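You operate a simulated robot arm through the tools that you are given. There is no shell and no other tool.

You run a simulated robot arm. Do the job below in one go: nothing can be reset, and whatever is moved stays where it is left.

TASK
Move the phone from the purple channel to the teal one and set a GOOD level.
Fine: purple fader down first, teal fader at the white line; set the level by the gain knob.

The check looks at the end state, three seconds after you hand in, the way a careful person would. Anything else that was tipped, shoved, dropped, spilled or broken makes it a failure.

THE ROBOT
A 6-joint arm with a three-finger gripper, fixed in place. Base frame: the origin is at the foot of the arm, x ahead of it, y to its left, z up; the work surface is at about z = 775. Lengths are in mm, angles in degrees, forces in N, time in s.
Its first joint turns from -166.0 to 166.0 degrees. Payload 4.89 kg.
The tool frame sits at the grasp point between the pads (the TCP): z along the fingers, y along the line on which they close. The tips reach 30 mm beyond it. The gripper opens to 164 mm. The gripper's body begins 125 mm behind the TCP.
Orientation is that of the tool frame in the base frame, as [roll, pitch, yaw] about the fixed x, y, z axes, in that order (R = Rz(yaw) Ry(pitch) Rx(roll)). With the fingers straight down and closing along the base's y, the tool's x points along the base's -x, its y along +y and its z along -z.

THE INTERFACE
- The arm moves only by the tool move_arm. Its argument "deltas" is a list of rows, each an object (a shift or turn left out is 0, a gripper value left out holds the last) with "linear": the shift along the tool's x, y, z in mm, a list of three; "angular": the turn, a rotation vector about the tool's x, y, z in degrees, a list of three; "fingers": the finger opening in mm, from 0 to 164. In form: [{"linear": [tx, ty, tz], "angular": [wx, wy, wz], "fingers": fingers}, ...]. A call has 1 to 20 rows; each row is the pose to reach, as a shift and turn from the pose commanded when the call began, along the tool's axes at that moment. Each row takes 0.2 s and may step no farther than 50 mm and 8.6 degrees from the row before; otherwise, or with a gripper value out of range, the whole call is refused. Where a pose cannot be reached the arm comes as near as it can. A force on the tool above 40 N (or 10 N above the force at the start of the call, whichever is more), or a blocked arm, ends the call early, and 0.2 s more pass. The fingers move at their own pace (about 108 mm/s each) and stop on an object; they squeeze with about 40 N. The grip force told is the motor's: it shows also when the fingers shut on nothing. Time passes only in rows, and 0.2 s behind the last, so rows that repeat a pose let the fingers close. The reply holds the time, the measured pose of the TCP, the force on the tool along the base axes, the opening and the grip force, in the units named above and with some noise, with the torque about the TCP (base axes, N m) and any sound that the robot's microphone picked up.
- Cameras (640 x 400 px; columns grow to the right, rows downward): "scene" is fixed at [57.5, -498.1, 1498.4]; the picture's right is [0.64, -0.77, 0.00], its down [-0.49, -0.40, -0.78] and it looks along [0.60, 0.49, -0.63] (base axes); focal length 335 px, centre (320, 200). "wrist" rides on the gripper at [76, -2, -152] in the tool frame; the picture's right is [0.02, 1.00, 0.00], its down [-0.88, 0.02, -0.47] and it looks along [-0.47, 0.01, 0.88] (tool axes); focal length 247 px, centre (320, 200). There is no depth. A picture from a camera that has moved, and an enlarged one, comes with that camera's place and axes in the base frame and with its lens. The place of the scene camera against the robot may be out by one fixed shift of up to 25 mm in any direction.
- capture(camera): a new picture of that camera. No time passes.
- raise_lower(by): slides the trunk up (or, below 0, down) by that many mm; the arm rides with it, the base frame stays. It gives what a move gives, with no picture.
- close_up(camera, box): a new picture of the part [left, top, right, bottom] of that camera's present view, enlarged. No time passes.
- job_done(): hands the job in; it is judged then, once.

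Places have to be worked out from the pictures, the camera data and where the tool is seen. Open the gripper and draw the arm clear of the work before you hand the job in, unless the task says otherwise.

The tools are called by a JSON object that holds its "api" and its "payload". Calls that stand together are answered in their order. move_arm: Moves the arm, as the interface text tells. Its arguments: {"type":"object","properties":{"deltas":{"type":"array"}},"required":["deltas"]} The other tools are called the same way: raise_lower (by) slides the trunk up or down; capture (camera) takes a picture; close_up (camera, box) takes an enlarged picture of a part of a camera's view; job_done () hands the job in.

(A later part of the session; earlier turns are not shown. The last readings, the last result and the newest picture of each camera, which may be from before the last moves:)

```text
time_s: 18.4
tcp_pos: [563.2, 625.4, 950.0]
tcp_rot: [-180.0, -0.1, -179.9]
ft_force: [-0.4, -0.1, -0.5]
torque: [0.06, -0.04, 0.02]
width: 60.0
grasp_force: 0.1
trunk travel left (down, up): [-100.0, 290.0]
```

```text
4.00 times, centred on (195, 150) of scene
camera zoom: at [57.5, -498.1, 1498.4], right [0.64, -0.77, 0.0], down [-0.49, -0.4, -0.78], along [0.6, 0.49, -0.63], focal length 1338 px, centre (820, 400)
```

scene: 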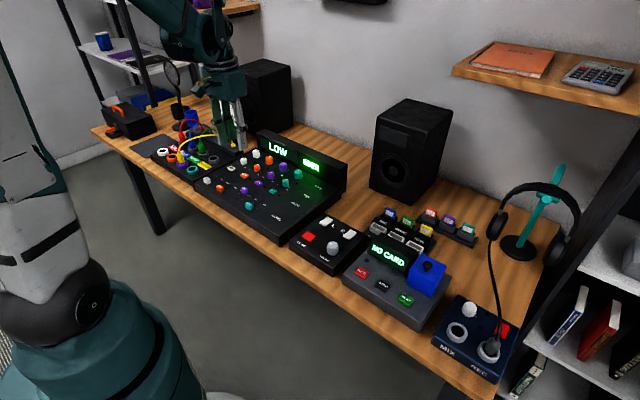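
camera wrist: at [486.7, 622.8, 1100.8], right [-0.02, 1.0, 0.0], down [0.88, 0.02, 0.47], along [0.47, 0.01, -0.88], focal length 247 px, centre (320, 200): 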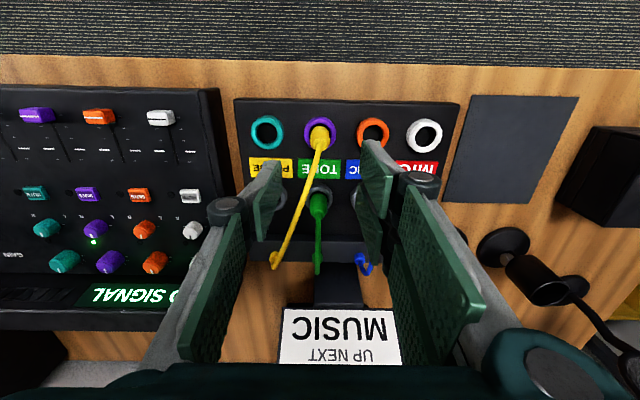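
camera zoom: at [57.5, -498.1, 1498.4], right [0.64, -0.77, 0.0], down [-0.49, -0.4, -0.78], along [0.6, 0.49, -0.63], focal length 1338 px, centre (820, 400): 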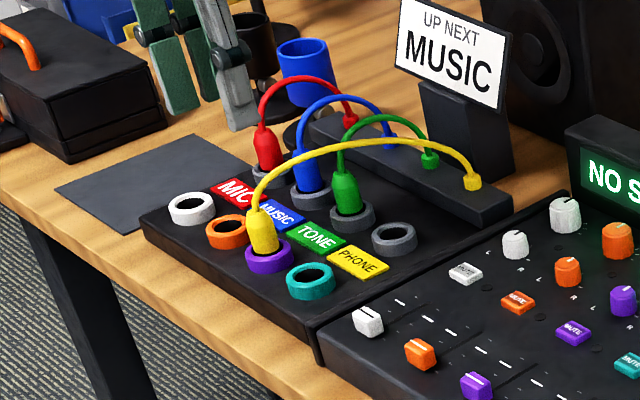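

The plug axis lines up with the gripper axis to within 2 mm, and its top is near z 811 with the ring top near 773. I'll descend to z 860 (tips at 830, above the plug top) and check again.

{"api": "move_arm", "payload": {"deltas": [{"linear": [1.5, -0.5, 30], "fingers": 60}, {"linear": [1.5, -0.5, 60], "fingers": 56}, {"linear": [1.5, -0.5, 90], "fingers": 56}, {"linear": [1.5, -0.5, 90], "fingers": 56}]}}

{"api": "capture", "payload": {"camera": "wrist"}}

{"api": "close_up", "payload": {"camera": "wrist", "box": [240, 110, 400, 210]}}

{"api": "close_up", "payload": {"camera": "scene", "box": [130, 100, 260, 200]}}

```text
time_s: 19.4
tcp_pos: [562.7, 623.8, 859.7]
tcp_rot: [-180.0, -0.1, 179.9]
ft_force: [0.3, -0.5, -1.2]
torque: [-0.03, -0.06, 0.0]
width: 55.9
grasp_force: 0.1
trunk travel left (down, up): [-100.0, 290.0]
```

```text
taken
camera wrist: at [486.1, 622.0, 1011.0], right [-0.02, 1.0, 0.0], down [0.88, 0.02, 0.47], along [0.47, 0.01, -0.88], focal length 247 px, centre (320, 200)
```

wrist: 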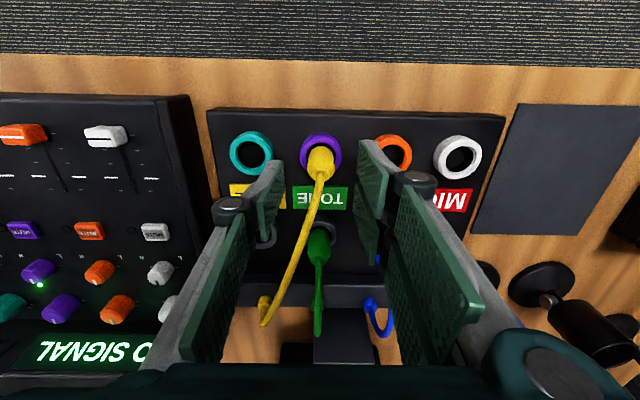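

```text
4.00 times, centred on (320, 160) of wrist
camera zoom: at [486.1, 622.0, 1011.0], right [-0.02, 1.0, 0.0], down [0.88, 0.02, 0.47], along [0.47, 0.01, -0.88], focal length 988 px, centre (320, 360)
```

zoom: 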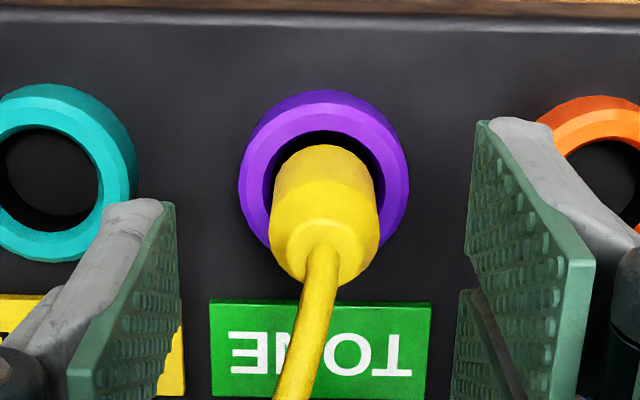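

```text
4.00 times, centred on (195, 150) of scene
camera zoom: at [57.5, -498.1, 1498.4], right [0.64, -0.77, 0.0], down [-0.49, -0.4, -0.78], along [0.6, 0.49, -0.63], focal length 1338 px, centre (820, 400)
```

zoom: 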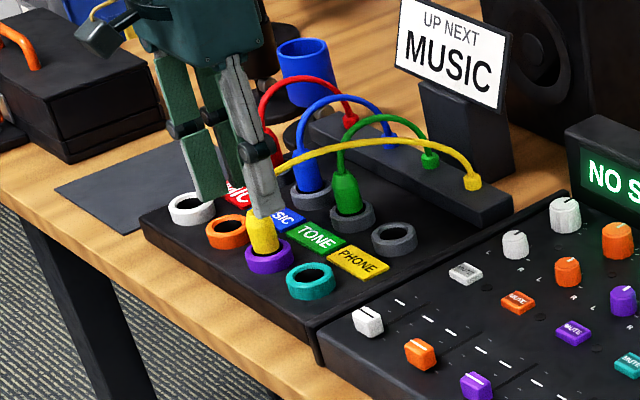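

The plug is centred between the fingers. I'll descend to z ≈ 815 with the opening at 50 and check the clearance to the ring.

{"api": "move_arm", "payload": {"deltas": [{"linear": [0, 0.3, 15], "fingers": 50}, {"linear": [0, 0.3, 30], "fingers": 48}, {"linear": [0, 0.3, 38], "fingers": 48}, {"linear": [0, 0.3, 45], "fingers": 48}, {"linear": [0, 0.3, 45], "fingers": 48}]}}

{"api": "close_up", "payload": {"camera": "wrist", "box": [240, 110, 400, 210]}}

{"api": "close_up", "payload": {"camera": "scene", "box": [130, 110, 230, 180]}}

```text
time_s: 20.6
tcp_pos: [562.7, 623.8, 815.5]
tcp_rot: [-180.0, -0.1, -179.9]
ft_force: [-0.2, 1.3, 0.1]
torque: [-0.02, 0.03, 0.03]
width: 48.3
grasp_force: 0.0
trunk travel left (down, up): [-100.0, 290.0]
```

```text
4.00 times, centred on (320, 160) of wrist
camera zoom: at [485.7, 622.7, 966.4], right [-0.02, 1.0, 0.0], down [0.88, 0.02, 0.47], along [0.47, 0.01, -0.88], focal length 988 px, centre (320, 360)
```

zoom: 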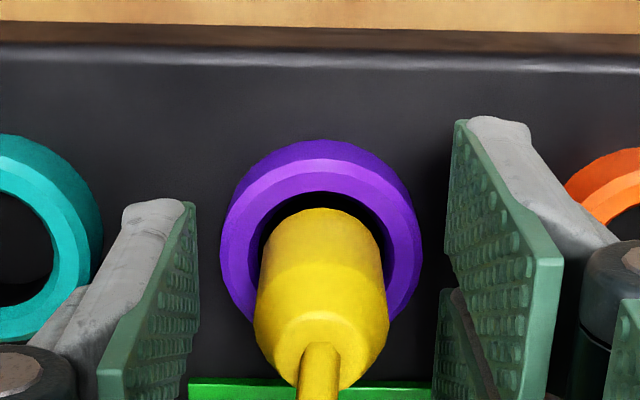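

```text
5.71 times, centred on (180, 145) of scene
camera zoom: at [57.5, -498.1, 1498.4], right [0.64, -0.77, 0.0], down [-0.49, -0.4, -0.78], along [0.6, 0.49, -0.63], focal length 1912 px, centre (1120, 514)
```

zoom: 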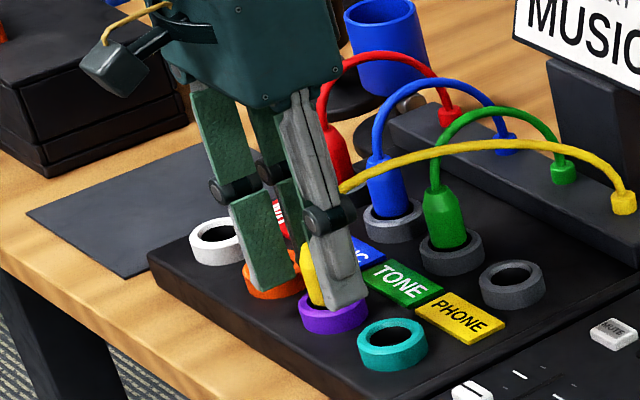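

The tips are about 11 mm above the ring top (ring z ≈ 774, confirmed by the scene view). I'll lower 5 mm more and close on the plug body, watching the side force.

{"api": "move_arm", "payload": {"deltas": [{"linear": [0, 0, 3], "fingers": 48}, {"linear": [0, 0, 5], "fingers": 48}, {"linear": [0, 0, 5], "fingers": 36}, {"linear": [0, 0, 5], "fingers": 30}, {"linear": [0, 0, 5], "fingers": 26}, {"linear": [0, 0, 5], "fingers": 24}]}}

{"api": "close_up", "payload": {"camera": "wrist", "box": [240, 110, 400, 210]}}

{"api": "close_up", "payload": {"camera": "scene", "box": [130, 110, 230, 180]}}

```text
time_s: 22.0
tcp_pos: [560.9, 624.8, 810.2]
tcp_rot: [-180.0, 0.1, -180.0]
ft_force: [-0.7, -0.7, -0.4]
torque: [-0.03, 0.01, 0.02]
width: 24.6
grasp_force: 10.9
trunk travel left (down, up): [-100.0, 290.0]
```

```text
4.00 times, centred on (320, 160) of wrist
camera zoom: at [485.1, 622.1, 961.9], right [-0.02, 1.0, 0.0], down [0.88, 0.02, 0.47], along [0.47, 0.01, -0.88], focal length 988 px, centre (320, 360)
```

zoom: 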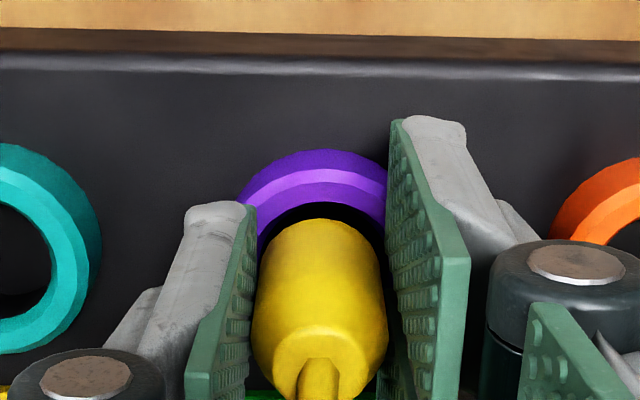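

```text
5.71 times, centred on (180, 145) of scene
camera zoom: at [57.5, -498.1, 1498.4], right [0.64, -0.77, 0.0], down [-0.49, -0.4, -0.78], along [0.6, 0.49, -0.63], focal length 1912 px, centre (1120, 514)
```

zoom: 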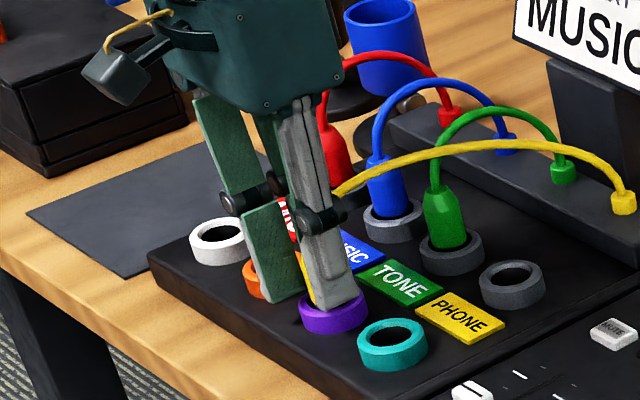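

Contact is even on both sides (24.6 mm, 0.7 N side force). I'll squeeze fully before pulling.

{"api": "move_arm", "payload": {"deltas": [{"linear": [0, 0, 0], "fingers": 18}, {"linear": [0, 0, 0], "fingers": 14}, {"linear": [0, 0, 0], "fingers": 14}]}}

{"api": "close_up", "payload": {"camera": "wrist", "box": [200, 110, 440, 260]}}

```text
time_s: 22.8
tcp_pos: [561.5, 623.7, 812.0]
tcp_rot: [-179.9, 0.0, -180.0]
ft_force: [0.8, 0.2, 0.6]
torque: [-0.03, -0.03, 0.0]
width: 23.2
grasp_force: 39.9
trunk travel left (down, up): [-100.0, 290.0]
```

```text
2.67 times, centred on (320, 185) of wrist
camera zoom: at [485.1, 622.1, 961.9], right [-0.02, 1.0, 0.0], down [0.88, 0.02, 0.47], along [0.47, 0.01, -0.88], focal length 659 px, centre (320, 240)
```

zoom: 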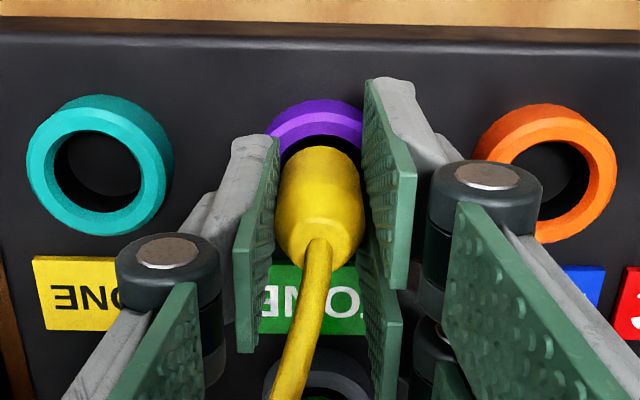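

Firm hold (23.2 mm, 40 N). Now pulling straight up slowly.

{"api": "move_arm", "payload": {"deltas": [{"linear": [0, 0, -2]}, {"linear": [0, 0, -5]}, {"linear": [0, 0, -8]}, {"linear": [0, 0, -12]}, {"linear": [0, 0, -16]}, {"linear": [0, 0, -20]}, {"linear": [0, 0, -25]}, {"linear": [0, 0, -30]}]}}

{"api": "close_up", "payload": {"camera": "wrist", "box": [200, 110, 440, 260]}}

{"api": "close_up", "payload": {"camera": "scene", "box": [130, 100, 260, 200]}}

```text
time_s: 24.6
tcp_pos: [562.5, 625.0, 841.3]
tcp_rot: [-180.0, 0.0, 179.9]
ft_force: [0.9, 0.0, -0.4]
torque: [-0.01, 0.02, -0.01]
width: 23.7
grasp_force: 40.5
trunk travel left (down, up): [-100.0, 290.0]
```

```text
2.67 times, centred on (320, 185) of wrist
camera zoom: at [485.1, 622.7, 991.1], right [-0.02, 1.0, 0.0], down [0.88, 0.02, 0.47], along [0.47, 0.01, -0.88], focal length 659 px, centre (320, 240)
```

zoom: 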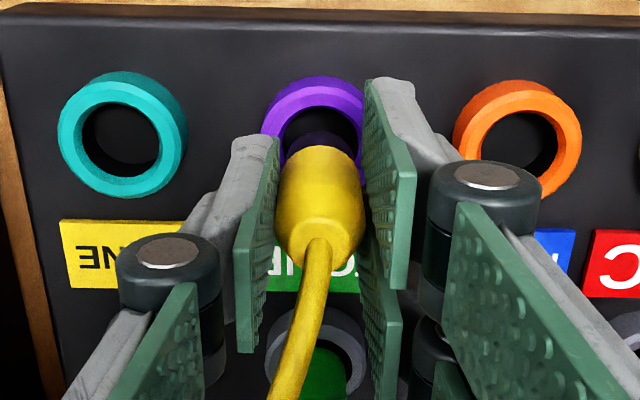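

```text
4.00 times, centred on (195, 150) of scene
camera zoom: at [57.5, -498.1, 1498.4], right [0.64, -0.77, 0.0], down [-0.49, -0.4, -0.78], along [0.6, 0.49, -0.63], focal length 1338 px, centre (820, 400)
```

zoom: 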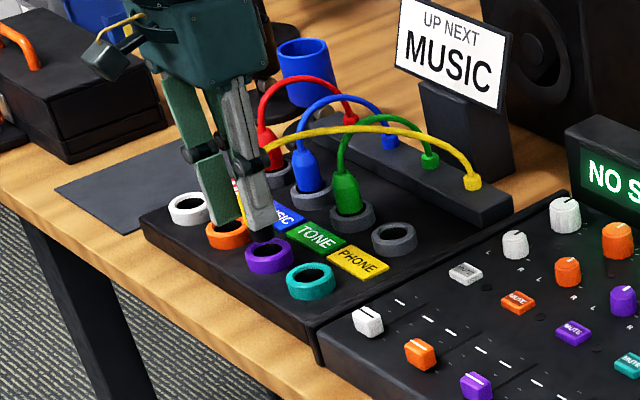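

The plug is out. I'll lift another 30 mm and take a reference of the purple ring beneath the gripper, for matching the teal ring later.

{"api": "move_arm", "payload": {"deltas": [{"linear": [0, 0, -10]}, {"linear": [0, 0, -20]}, {"linear": [0, 0, -30]}, {"linear": [0, 0, -30]}]}}

{"api": "close_up", "payload": {"camera": "wrist", "box": [240, 90, 400, 190]}}

{"api": "close_up", "payload": {"camera": "scene", "box": [130, 90, 260, 190]}}

```text
time_s: 25.6
tcp_pos: [560.4, 623.6, 870.0]
tcp_rot: [-180.0, 0.0, -179.9]
ft_force: [0.1, 0.8, 0.1]
torque: [-0.02, 0.06, 0.0]
width: 23.4
grasp_force: 39.9
trunk travel left (down, up): [-100.0, 290.0]
```

```text
4.00 times, centred on (320, 140) of wrist
camera zoom: at [484.2, 622.2, 1021.3], right [-0.02, 1.0, 0.0], down [0.88, 0.02, 0.47], along [0.47, 0.01, -0.88], focal length 988 px, centre (320, 440)
```

zoom: 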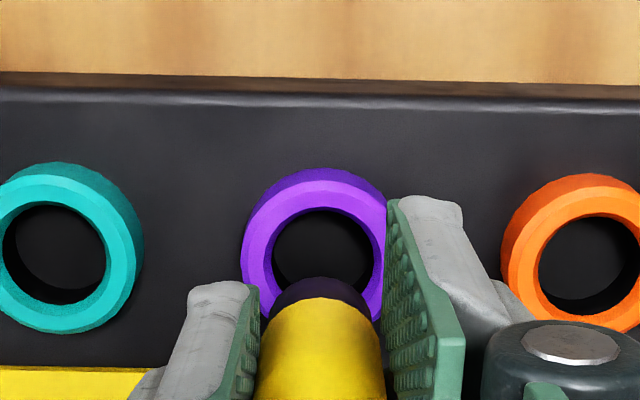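

```text
4.00 times, centred on (195, 140) of scene
camera zoom: at [57.5, -498.1, 1498.4], right [0.64, -0.77, 0.0], down [-0.49, -0.4, -0.78], along [0.6, 0.49, -0.63], focal length 1338 px, centre (820, 440)
```

zoom: 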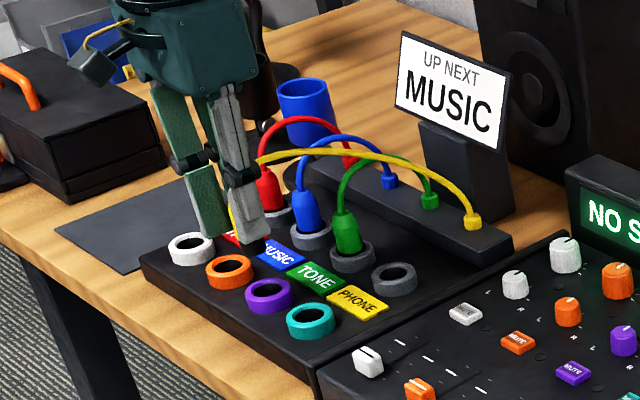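

The purple hole centre is at column 322.5 and row ≈ 258 in this crop, with spacing about 267 px (≈ 70 mm). I'll move 70 mm toward teal at this height and compare.

{"api": "move_arm", "payload": {"deltas": [{"linear": [0, -15, 0]}, {"linear": [0, -30, 0]}, {"linear": [0, -45, 0]}, {"linear": [0, -60, 0]}, {"linear": [0, -70, 0]}, {"linear": [0, -70, 0]}, {"linear": [0, -70, 0]}]}}

{"api": "close_up", "payload": {"camera": "wrist", "box": [240, 90, 400, 190]}}

{"api": "close_up", "payload": {"camera": "scene", "box": [130, 90, 260, 190]}}

```text
time_s: 27.2
tcp_pos: [560.8, 554.8, 870.8]
tcp_rot: [-180.0, 0.0, 180.0]
ft_force: [-0.7, -1.3, -1.2]
torque: [0.0, 0.0, -0.01]
width: 23.5
grasp_force: 40.1
trunk travel left (down, up): [-100.0, 290.0]
```

```text
4.00 times, centred on (320, 140) of wrist
camera zoom: at [485.3, 551.8, 1022.1], right [-0.02, 1.0, 0.0], down [0.88, 0.02, 0.47], along [0.47, 0.01, -0.88], focal length 988 px, centre (320, 440)
```

zoom: 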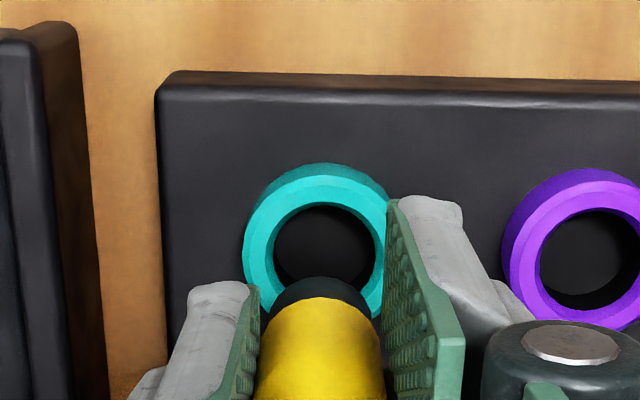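

```text
4.00 times, centred on (195, 140) of scene
camera zoom: at [57.5, -498.1, 1498.4], right [0.64, -0.77, 0.0], down [-0.49, -0.4, -0.78], along [0.6, 0.49, -0.63], focal length 1338 px, centre (820, 440)
```

zoom: 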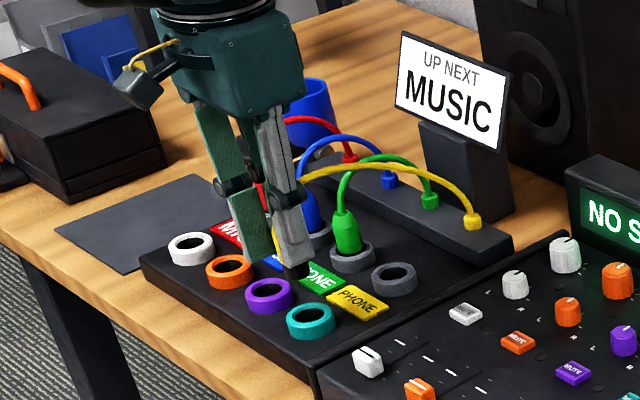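

The teal ring sits within about 0.3 mm sideways of where purple was, and about 1 mm different in x, which is close to the offset seen when the plug was seated. I'll lower 25 mm and inspect more closely before inserting.

{"api": "move_arm", "payload": {"deltas": [{"linear": [0, 0.3, 8]}, {"linear": [0, 0.3, 16]}, {"linear": [0, 0.3, 25]}, {"linear": [0, 0.3, 25]}]}}

{"api": "close_up", "payload": {"camera": "wrist", "box": [270, 105, 370, 175]}}

{"api": "close_up", "payload": {"camera": "scene", "box": [160, 120, 240, 180]}}

```text
time_s: 28.2
tcp_pos: [561.3, 554.0, 844.9]
tcp_rot: [-180.0, 0.0, -180.0]
ft_force: [-0.6, 0.1, -0.1]
torque: [0.04, -0.01, 0.02]
width: 23.5
grasp_force: 40.5
trunk travel left (down, up): [-100.0, 290.0]
```

```text
5.71 times, centred on (320, 140) of wrist
camera zoom: at [485.2, 552.0, 997.1], right [-0.02, 1.0, 0.0], down [0.88, 0.02, 0.47], along [0.47, 0.01, -0.88], focal length 1411 px, centre (320, 543)
```

zoom: 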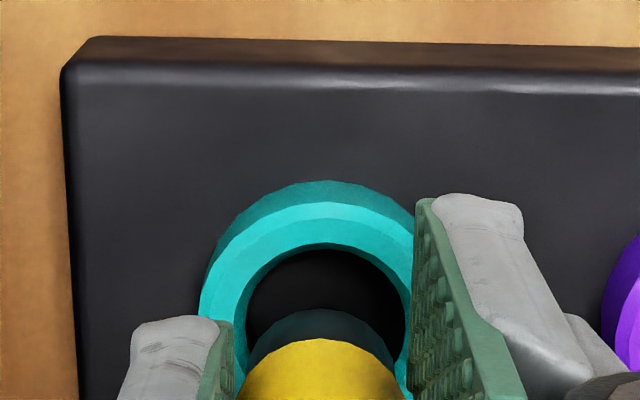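

```text
6.67 times, centred on (200, 150) of scene
camera zoom: at [57.5, -498.1, 1498.4], right [0.64, -0.77, 0.0], down [-0.49, -0.4, -0.78], along [0.6, 0.49, -0.63], focal length 2231 px, centre (1120, 533)
```

zoom: 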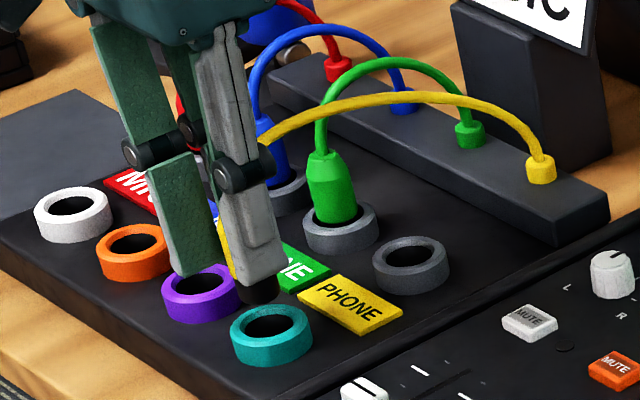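

The hole and plug agree to about 0.4 mm in both directions, matching the geometry when the plug was seated in purple. I'll lower to just above the ring with a 0.3 mm sideways correction and look once more.

{"api": "move_arm", "payload": {"deltas": [{"linear": [0, 0.3, 7]}, {"linear": [0, 0.3, 14]}, {"linear": [0, 0.3, 20]}, {"linear": [0, 0.3, 20]}]}}

{"api": "close_up", "payload": {"camera": "wrist", "box": [270, 115, 370, 185]}}

{"api": "close_up", "payload": {"camera": "scene", "box": [160, 120, 240, 180]}}

```text
time_s: 29.2
tcp_pos: [560.9, 554.8, 826.4]
tcp_rot: [-180.0, 0.0, 180.0]
ft_force: [-0.5, 0.0, -0.4]
torque: [0.04, -0.04, -0.02]
width: 23.6
grasp_force: 39.7
trunk travel left (down, up): [-100.0, 290.0]
```

```text
5.71 times, centred on (320, 150) of wrist
camera zoom: at [484.7, 552.0, 977.2], right [-0.02, 1.0, 0.0], down [0.88, 0.02, 0.47], along [0.47, 0.01, -0.88], focal length 1411 px, centre (320, 486)
```

zoom: 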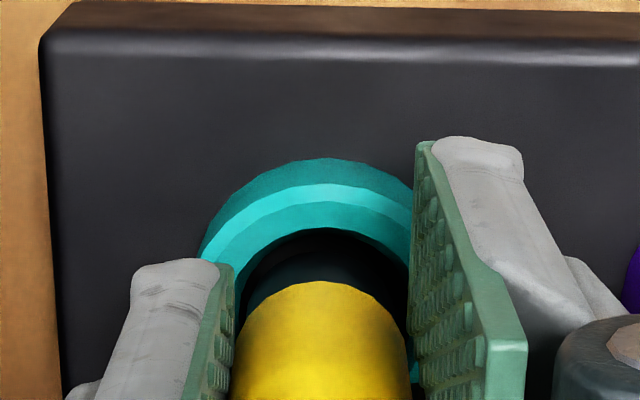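

```text
6.67 times, centred on (200, 150) of scene
camera zoom: at [57.5, -498.1, 1498.4], right [0.64, -0.77, 0.0], down [-0.49, -0.4, -0.78], along [0.6, 0.49, -0.63], focal length 2231 px, centre (1120, 533)
```

zoom: 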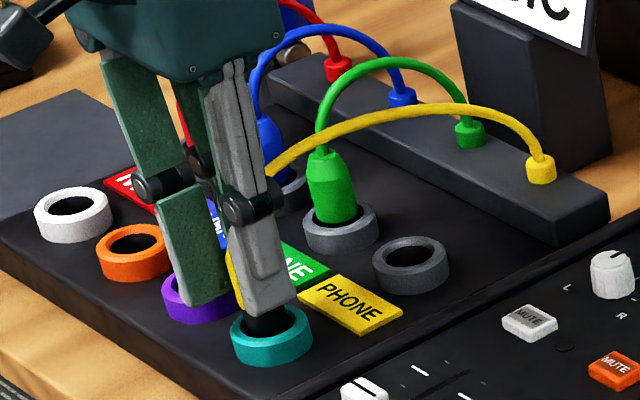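

The tip is entering the teal ring with no force, and its offset in the scene view matches how the seated green plug looks. I'll lower the last 15 mm slowly.

{"api": "move_arm", "payload": {"deltas": [{"linear": [0, 0, 3]}, {"linear": [0, 0, 6]}, {"linear": [0, 0, 9]}, {"linear": [0, 0, 12]}, {"linear": [0, 0, 14]}, {"linear": [0, 0, 15]}, {"linear": [0, 0, 15]}]}}

{"api": "close_up", "payload": {"camera": "wrist", "box": [240, 110, 400, 210]}}

{"api": "close_up", "payload": {"camera": "scene", "box": [160, 120, 240, 180]}}

```text
time_s: 30.8
tcp_pos: [561.4, 555.2, 810.6]
tcp_rot: [-180.0, 0.0, -179.9]
ft_force: [-0.4, -0.4, -0.6]
torque: [-0.03, -0.01, 0.01]
width: 23.6
grasp_force: 40.5
trunk travel left (down, up): [-100.0, 290.0]
```

```text
4.00 times, centred on (320, 160) of wrist
camera zoom: at [485.1, 553.3, 961.9], right [-0.02, 1.0, 0.0], down [0.88, 0.02, 0.47], along [0.47, 0.01, -0.88], focal length 988 px, centre (320, 360)
```

zoom: 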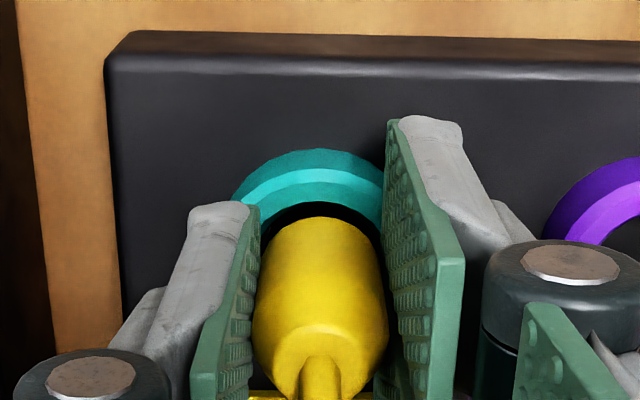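

```text
6.67 times, centred on (200, 150) of scene
camera zoom: at [57.5, -498.1, 1498.4], right [0.64, -0.77, 0.0], down [-0.49, -0.4, -0.78], along [0.6, 0.49, -0.63], focal length 2231 px, centre (1120, 533)
```

zoom: 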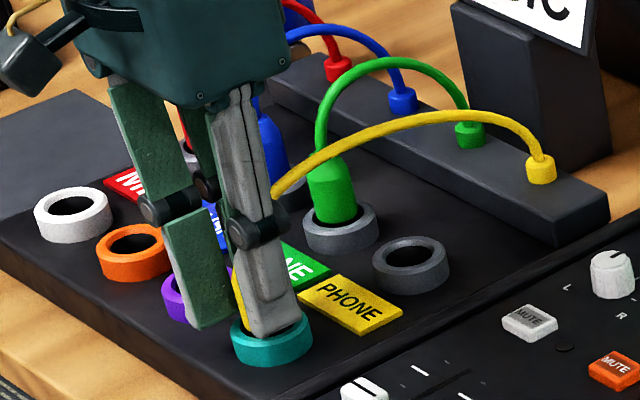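

The view matches the seated pose in purple almost exactly. I'll check whether the teal channel's signal LED has lit before releasing.

{"api": "close_up", "payload": {"camera": "scene", "box": [190, 130, 350, 240]}}

{"api": "capture", "payload": {"camera": "wrist"}}

```text
3.64 times, centred on (270, 185) of scene
camera zoom: at [57.5, -498.1, 1498.4], right [0.64, -0.77, 0.0], down [-0.49, -0.4, -0.78], along [0.6, 0.49, -0.63], focal length 1217 px, centre (502, 254)
```

zoom: 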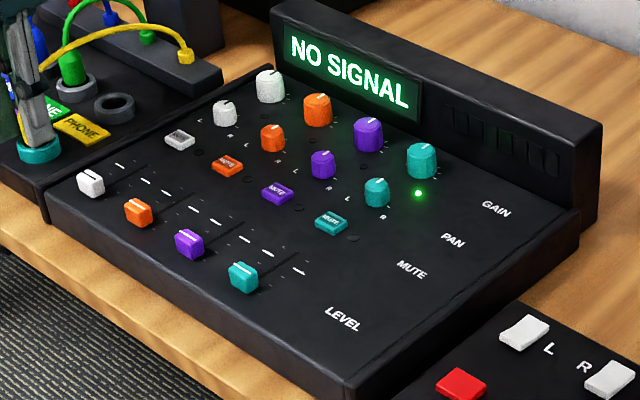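

```text
taken
camera wrist: at [485.1, 553.3, 961.9], right [-0.02, 1.0, 0.0], down [0.88, 0.02, 0.47], along [0.47, 0.01, -0.88], focal length 247 px, centre (320, 200)
```

wrist: 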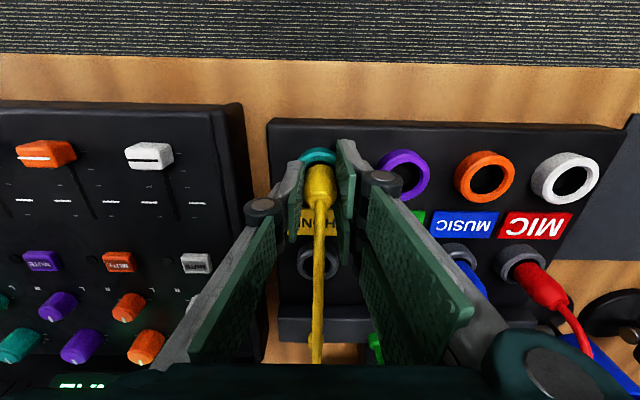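

The teal signal LED is lit, so the plug is in. I'll open the fingers gently and lift straight up, clear of the cable.

{"api": "move_arm", "payload": {"deltas": [{"linear": [0, 0, 0], "fingers": 26}, {"linear": [0, 0, 0], "fingers": 34}, {"linear": [0, 0, 0], "fingers": 48}, {"linear": [0, 0, 0], "fingers": 54}, {"linear": [0, 0, -25], "fingers": 54}, {"linear": [0, 0, -65], "fingers": 54}, {"linear": [0, 0, -110], "fingers": 54}, {"linear": [0, 0, -150], "fingers": 54}]}}

{"api": "capture", "payload": {"camera": "wrist"}}

{"api": "close_up", "payload": {"camera": "scene", "box": [130, 90, 260, 190]}}

```text
time_s: 32.6
tcp_pos: [561.2, 557.0, 959.3]
tcp_rot: [-180.0, 0.0, 179.9]
ft_force: [1.9, 1.2, -1.5]
torque: [-0.14, 0.16, -0.01]
width: 54.1
grasp_force: 0.0
trunk travel left (down, up): [-100.0, 290.0]
```

```text
taken
camera wrist: at [484.9, 554.8, 1110.4], right [-0.02, 1.0, 0.0], down [0.88, 0.02, 0.47], along [0.47, 0.01, -0.88], focal length 247 px, centre (320, 200)
```

wrist: 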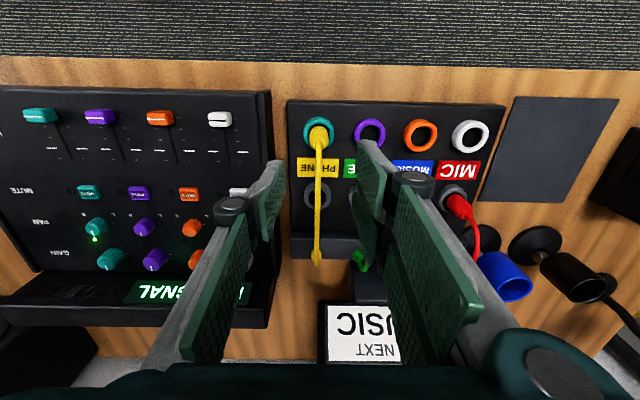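

```text
4.00 times, centred on (195, 140) of scene
camera zoom: at [57.5, -498.1, 1498.4], right [0.64, -0.77, 0.0], down [-0.49, -0.4, -0.78], along [0.6, 0.49, -0.63], focal length 1338 px, centre (820, 440)
```

zoom: 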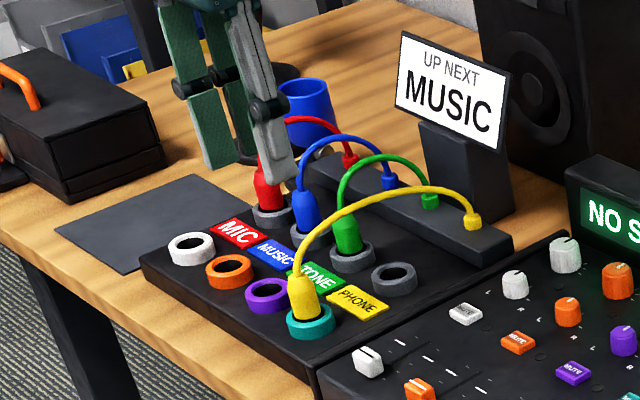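

The yellow plug stands in the teal jack like its neighbours. Next I move across at a safe height to above the teal fader, near (545, 207.5).

{"api": "move_arm", "payload": {"deltas": [{"linear": [0, -45, 0], "fingers": 44}, {"linear": [3, -90, 0], "fingers": 44}, {"linear": [6, -135, 0], "fingers": 44}, {"linear": [9, -180, 0], "fingers": 44}, {"linear": [12, -225, 0], "fingers": 44}, {"linear": [14, -270, 0], "fingers": 44}, {"linear": [16, -315, 0], "fingers": 44}, {"linear": [16.2, -347.7, 0], "fingers": 44}, {"linear": [16.2, -347.7, 45], "fingers": 44}, {"linear": [16.2, -347.7, 90], "fingers": 44}, {"linear": [16.2, -347.7, 110], "fingers": 44}, {"linear": [16.2, -347.7, 110], "fingers": 44}]}}

{"api": "close_up", "payload": {"camera": "wrist", "box": [240, 100, 400, 200]}}

{"api": "close_up", "payload": {"camera": "scene", "box": [200, 150, 300, 220]}}

```text
time_s: 35.2
tcp_pos: [545.1, 209.0, 852.7]
tcp_rot: [-180.0, 0.0, 180.0]
ft_force: [-0.6, 0.4, -0.6]
torque: [-0.03, 0.0, 0.02]
width: 44.3
grasp_force: 0.1
trunk travel left (down, up): [-100.0, 290.0]
```

```text
4.00 times, centred on (320, 150) of wrist
camera zoom: at [468.3, 207.2, 1004.0], right [-0.02, 1.0, 0.0], down [0.88, 0.02, 0.47], along [0.47, 0.01, -0.88], focal length 988 px, centre (320, 400)
```

zoom: 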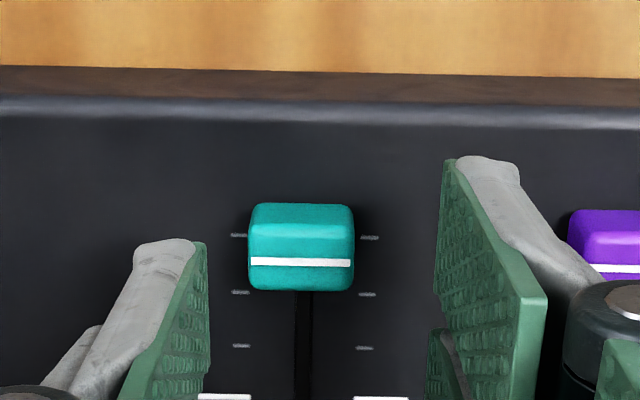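

```text
5.71 times, centred on (250, 185) of scene
camera zoom: at [57.5, -498.1, 1498.4], right [0.64, -0.77, 0.0], down [-0.49, -0.4, -0.78], along [0.6, 0.49, -0.63], focal length 1912 px, centre (720, 286)
```

zoom: 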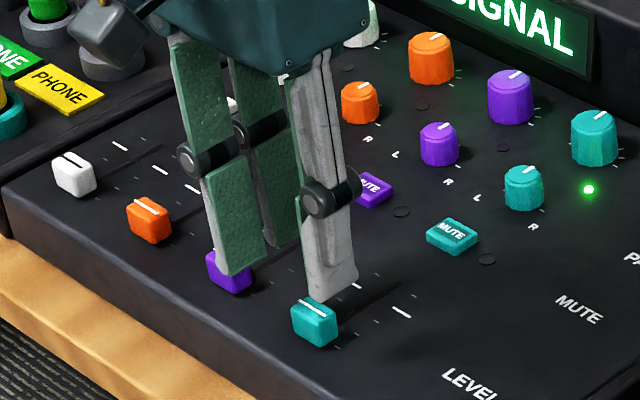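

The teal cap sits about 4.6 mm to -y of the gripper axis and is well aligned in x. I'll shift -4.6 mm and lower around the cap to the height that worked on purple.

{"api": "move_arm", "payload": {"deltas": [{"linear": [0, -4.6, 0], "fingers": 44}, {"linear": [0, -4.6, 10], "fingers": 44}, {"linear": [0, -4.6, 20], "fingers": 44}, {"linear": [0, -4.6, 28], "fingers": 44}, {"linear": [0, -4.6, 28], "fingers": 44}]}}

{"api": "close_up", "payload": {"camera": "wrist", "box": [240, 110, 400, 210]}}

```text
time_s: 36.4
tcp_pos: [544.0, 202.5, 822.9]
tcp_rot: [180.0, 0.0, -179.9]
ft_force: [-0.3, 0.5, -0.3]
torque: [0.0, 0.04, -0.03]
width: 43.9
grasp_force: 0.1
trunk travel left (down, up): [-100.0, 290.0]
```

```text
4.00 times, centred on (320, 160) of wrist
camera zoom: at [468.4, 201.0, 973.8], right [-0.02, 1.0, 0.0], down [0.88, 0.02, 0.47], along [0.47, 0.01, -0.88], focal length 988 px, centre (320, 360)
```

zoom: 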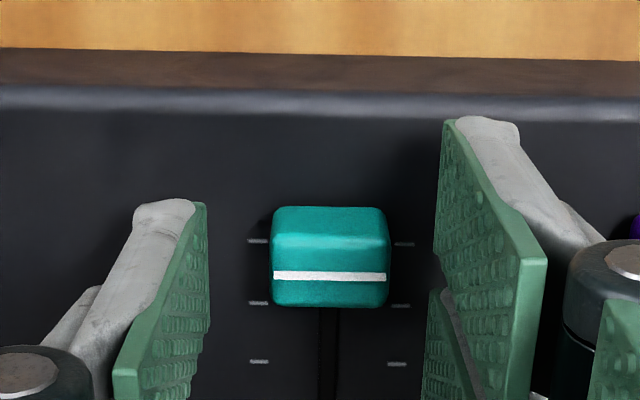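

The cap is now at column 329.5 where a centred grip shows 320, so I'll shift +1.8 mm, lower to z ≈ 818 and close gently.

{"api": "move_arm", "payload": {"deltas": [{"linear": [0, 1.8, 2], "fingers": 44}, {"linear": [0, 1.8, 4.5], "fingers": 40}, {"linear": [0, 1.8, 4.5], "fingers": 32}, {"linear": [0, 1.8, 4.5], "fingers": 27}, {"linear": [0, 1.8, 4.5], "fingers": 24}, {"linear": [0, 1.8, 4.5], "fingers": 22}]}}

{"api": "close_up", "payload": {"camera": "wrist", "box": [240, 110, 400, 210]}}

```text
time_s: 37.8
tcp_pos: [545.3, 204.1, 818.6]
tcp_rot: [-180.0, 0.0, 179.9]
ft_force: [-0.7, -4.8, -2.0]
torque: [-0.09, -0.13, -0.05]
width: 23.4
grasp_force: 45.3
trunk travel left (down, up): [-100.0, 290.0]
```

```text
4.00 times, centred on (320, 160) of wrist
camera zoom: at [468.7, 203.1, 969.3], right [-0.02, 1.0, 0.0], down [0.88, 0.02, 0.47], along [0.47, 0.01, -0.88], focal length 988 px, centre (320, 360)
```

zoom: 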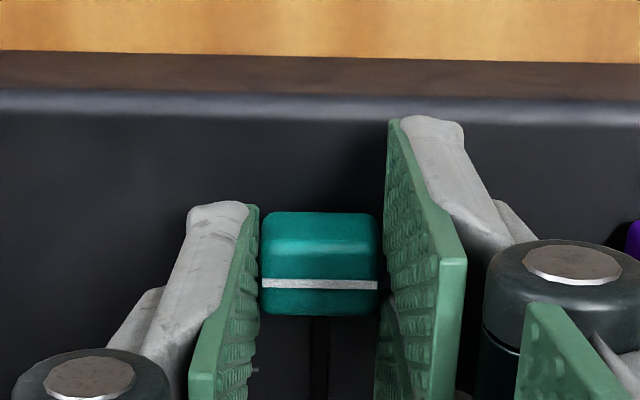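

Gripped well (23.4 mm, 45 N). I'll drag toward +x in steps, first 43 mm of the ~46 mm that purple travelled between line and stop, and then check.

{"api": "move_arm", "payload": {"deltas": [{"linear": [-4, 0, 0]}, {"linear": [-9, 0.1, 0]}, {"linear": [-14, 0.2, 0]}, {"linear": [-19, 0.3, 0]}, {"linear": [-24, 0.3, 0]}, {"linear": [-29, 0.4, 0]}, {"linear": [-34, 0.5, 0]}, {"linear": [-39, 0.5, 0]}, {"linear": [-43, 0.5, 0]}, {"linear": [-43, 0.5, 0]}]}}

{"api": "capture", "payload": {"camera": "wrist"}}

{"api": "close_up", "payload": {"camera": "scene", "box": [200, 150, 300, 220]}}

{"api": "close_up", "payload": {"camera": "wrist", "box": [200, 110, 440, 210]}}

```text
time_s: 40.0
tcp_pos: [590.1, 204.4, 819.0]
tcp_rot: [-179.9, 0.0, 180.0]
ft_force: [1.2, -7.5, -9.9]
torque: [-0.16, 0.6, -0.08]
width: 23.7
grasp_force: 44.7
trunk travel left (down, up): [-100.0, 290.0]
```

```text
taken
camera wrist: at [513.2, 203.0, 969.4], right [-0.02, 1.0, 0.0], down [0.88, 0.02, 0.47], along [0.47, 0.01, -0.88], focal length 247 px, centre (320, 200)
```

wrist: 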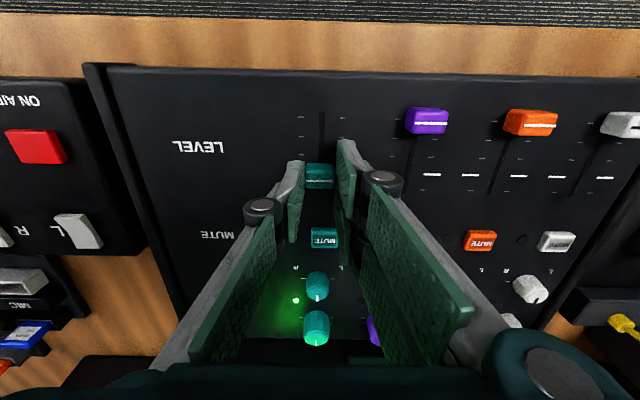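

```text
5.71 times, centred on (250, 185) of scene
camera zoom: at [57.5, -498.1, 1498.4], right [0.64, -0.77, 0.0], down [-0.49, -0.4, -0.78], along [0.6, 0.49, -0.63], focal length 1912 px, centre (720, 286)
```

zoom: 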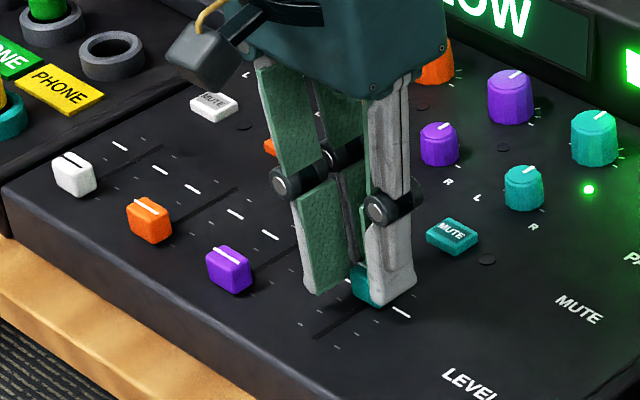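

```text
2.67 times, centred on (320, 160) of wrist
camera zoom: at [513.2, 203.0, 969.4], right [-0.02, 1.0, 0.0], down [0.88, 0.02, 0.47], along [0.47, 0.01, -0.88], focal length 659 px, centre (320, 307)
```

zoom: 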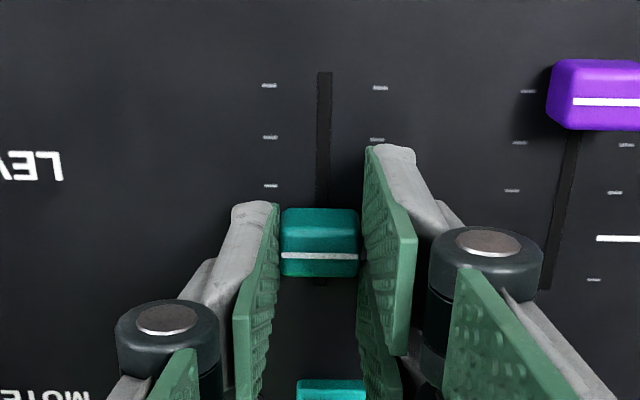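

The display has switched to LOW. Comparing cap to ticks with the purple reference view, teal is within about 0.3 mm of purple's original spot on the line. I'll release, lift, and verify.

{"api": "move_arm", "payload": {"deltas": [{"linear": [0, 0, 0], "fingers": 25}, {"linear": [0, 0, 0], "fingers": 30}, {"linear": [0, 0, 0], "fingers": 40}, {"linear": [0, 0, 0], "fingers": 44}, {"linear": [0, 0, -20], "fingers": 44}, {"linear": [0, 0, -50], "fingers": 44}, {"linear": [0, 0, -82], "fingers": 44}]}}

{"api": "close_up", "payload": {"camera": "wrist", "box": [240, 90, 400, 190]}}

{"api": "close_up", "payload": {"camera": "scene", "box": [190, 130, 350, 240]}}

{"api": "close_up", "payload": {"camera": "wrist", "box": [230, 180, 390, 330]}}

```text
time_s: 41.6
tcp_pos: [589.4, 204.0, 900.6]
tcp_rot: [179.9, 0.0, -180.0]
ft_force: [0.9, -0.2, -0.1]
torque: [-0.1, 0.19, -0.03]
width: 43.6
grasp_force: 0.1
trunk travel left (down, up): [-100.0, 290.0]
```

```text
4.00 times, centred on (320, 140) of wrist
camera zoom: at [513.0, 202.8, 1051.0], right [-0.02, 1.0, 0.0], down [0.88, 0.02, 0.47], along [0.47, 0.01, -0.88], focal length 988 px, centre (320, 440)
```

zoom: 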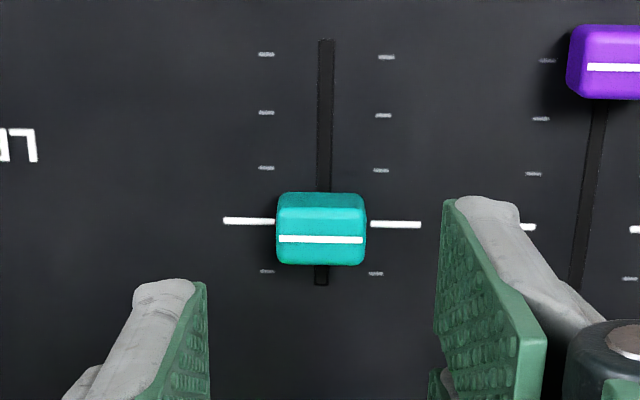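

```text
3.64 times, centred on (270, 185) of scene
camera zoom: at [57.5, -498.1, 1498.4], right [0.64, -0.77, 0.0], down [-0.49, -0.4, -0.78], along [0.6, 0.49, -0.63], focal length 1217 px, centre (502, 254)
```

zoom: 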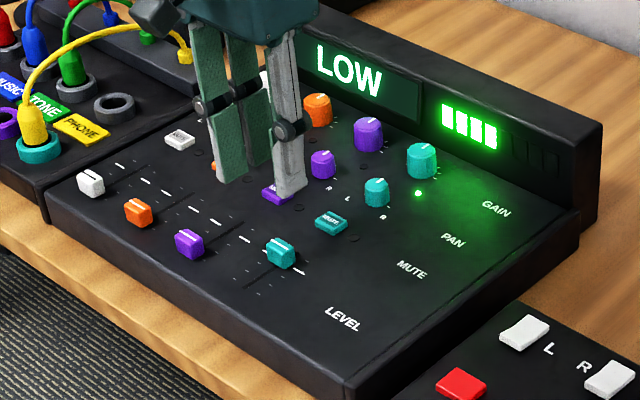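

```text
2.67 times, centred on (310, 255) of wrist
camera zoom: at [513.0, 202.8, 1051.0], right [-0.02, 1.0, 0.0], down [0.88, 0.02, 0.47], along [0.47, 0.01, -0.88], focal length 659 px, centre (347, 53)
```

zoom: 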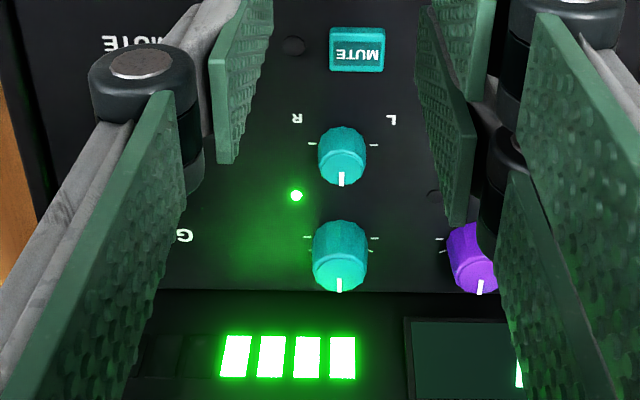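

Four bars, LOW. To check the fader on the line without parallax, I'll place the camera directly above it by moving 75 mm in +x at the same height.

{"api": "move_arm", "payload": {"deltas": [{"linear": [-38, 0, 0], "fingers": 44}, {"linear": [-76, 0, 0], "fingers": 44}, {"linear": [-76, 0, 0], "fingers": 44}]}}

{"api": "close_up", "payload": {"camera": "wrist", "box": [270, 40, 370, 100]}}

{"api": "capture", "payload": {"camera": "wrist"}}

{"api": "close_up", "payload": {"camera": "wrist", "box": [260, 130, 380, 250]}}

```text
time_s: 42.4
tcp_pos: [663.9, 207.2, 899.6]
tcp_rot: [-180.0, 0.0, 180.0]
ft_force: [-1.0, 0.1, 1.1]
torque: [-0.02, -0.1, 0.03]
width: 44.1
grasp_force: 0.1
trunk travel left (down, up): [-100.0, 290.0]
```

```text
6.40 times, centred on (320, 70) of wrist
camera zoom: at [587.6, 205.4, 1050.5], right [-0.02, 1.0, 0.0], down [0.88, 0.02, 0.47], along [0.47, 0.01, -0.88], focal length 1581 px, centre (320, 1032)
```

zoom: 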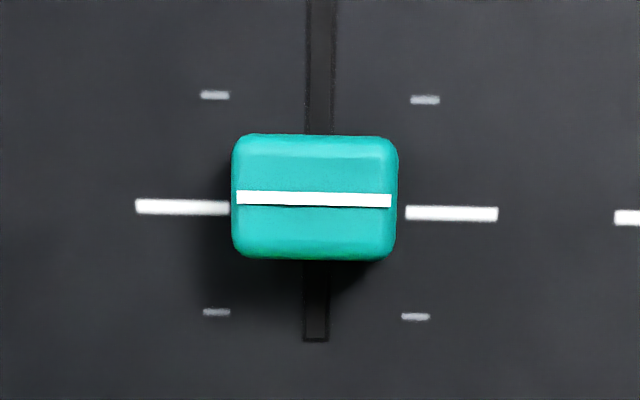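

```text
taken
camera wrist: at [587.6, 205.4, 1050.5], right [-0.02, 1.0, 0.0], down [0.88, 0.02, 0.47], along [0.47, 0.01, -0.88], focal length 247 px, centre (320, 200)
```

wrist: 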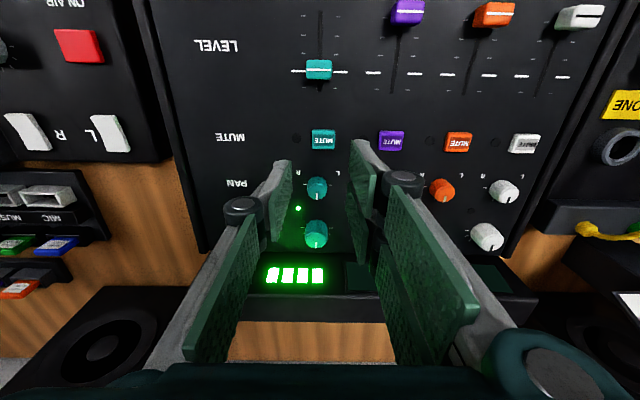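

```text
3.33 times, centred on (320, 190) of wrist
camera zoom: at [587.6, 205.4, 1050.5], right [-0.02, 1.0, 0.0], down [0.88, 0.02, 0.47], along [0.47, 0.01, -0.88], focal length 823 px, centre (320, 233)
```

zoom: 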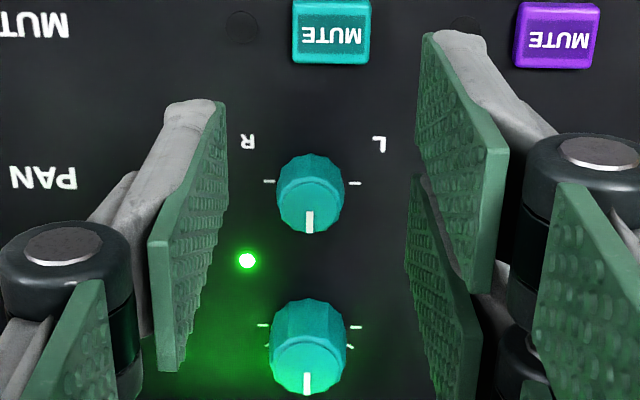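

Seen from directly above, the teal cap's line is about 1.5 mm short of the white line (toward -x). I'll go back, re-grip and nudge it +1.5 mm.

{"api": "move_arm", "payload": {"deltas": [{"linear": [38, 0, 0], "fingers": 44}, {"linear": [76, 0, 0], "fingers": 44}, {"linear": [76, 0, 35], "fingers": 44}, {"linear": [76, 0, 65], "fingers": 44}, {"linear": [76, 0, 76], "fingers": 44}, {"linear": [76, 0, 81.5], "fingers": 44}, {"linear": [76, 0, 81.5], "fingers": 34}, {"linear": [76, 0, 81.5], "fingers": 28}, {"linear": [76, 0, 81.5], "fingers": 25}, {"linear": [76, 0, 81.5], "fingers": 22}, {"linear": [76, 0, 81.5], "fingers": 20}]}}

{"api": "close_up", "payload": {"camera": "wrist", "box": [200, 110, 440, 210]}}

```text
time_s: 44.8
tcp_pos: [587.0, 205.2, 817.9]
tcp_rot: [-180.0, -0.1, 180.0]
ft_force: [0.6, -4.2, -3.6]
torque: [-0.11, -0.15, -0.04]
width: 24.1
grasp_force: 45.0
trunk travel left (down, up): [-100.0, 290.0]
```

```text
2.67 times, centred on (320, 160) of wrist
camera zoom: at [511.7, 203.1, 969.5], right [-0.02, 1.0, 0.0], down [0.88, 0.02, 0.47], along [0.47, 0.01, -0.88], focal length 659 px, centre (320, 307)
```

zoom: 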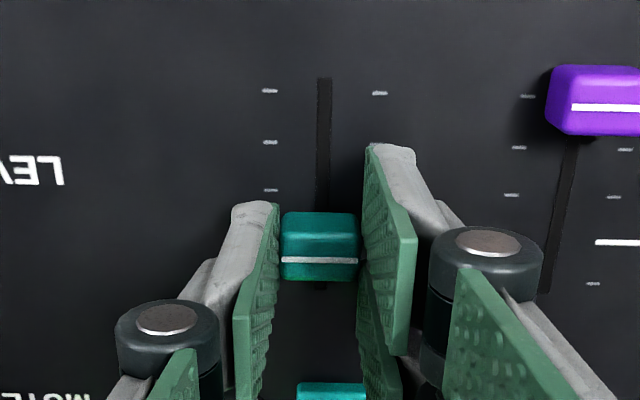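

Gripped again (24.1 mm, 45 N). Now the 1.6 mm nudge toward +x; the ticks should move up about 5 px relative to the cap.

{"api": "move_arm", "payload": {"deltas": [{"linear": [-0.6, 0, 0]}, {"linear": [-1.2, 0, 0]}, {"linear": [-1.6, 0, 0]}, {"linear": [-1.6, 0, 0]}]}}

{"api": "close_up", "payload": {"camera": "wrist", "box": [200, 110, 440, 210]}}

```text
time_s: 45.8
tcp_pos: [590.4, 204.7, 818.4]
tcp_rot: [-179.9, 0.0, 179.9]
ft_force: [-1.0, -9.4, -28.2]
torque: [-0.19, -0.28, -0.04]
width: 23.8
grasp_force: 45.0
trunk travel left (down, up): [-100.0, 290.0]
```

```text
2.67 times, centred on (320, 160) of wrist
camera zoom: at [513.9, 203.1, 969.6], right [-0.02, 1.0, 0.0], down [0.88, 0.02, 0.47], along [0.47, 0.01, -0.88], focal length 659 px, centre (320, 307)
```

zoom: 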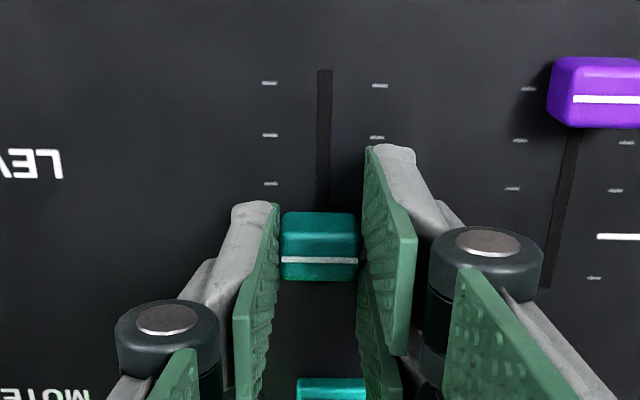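

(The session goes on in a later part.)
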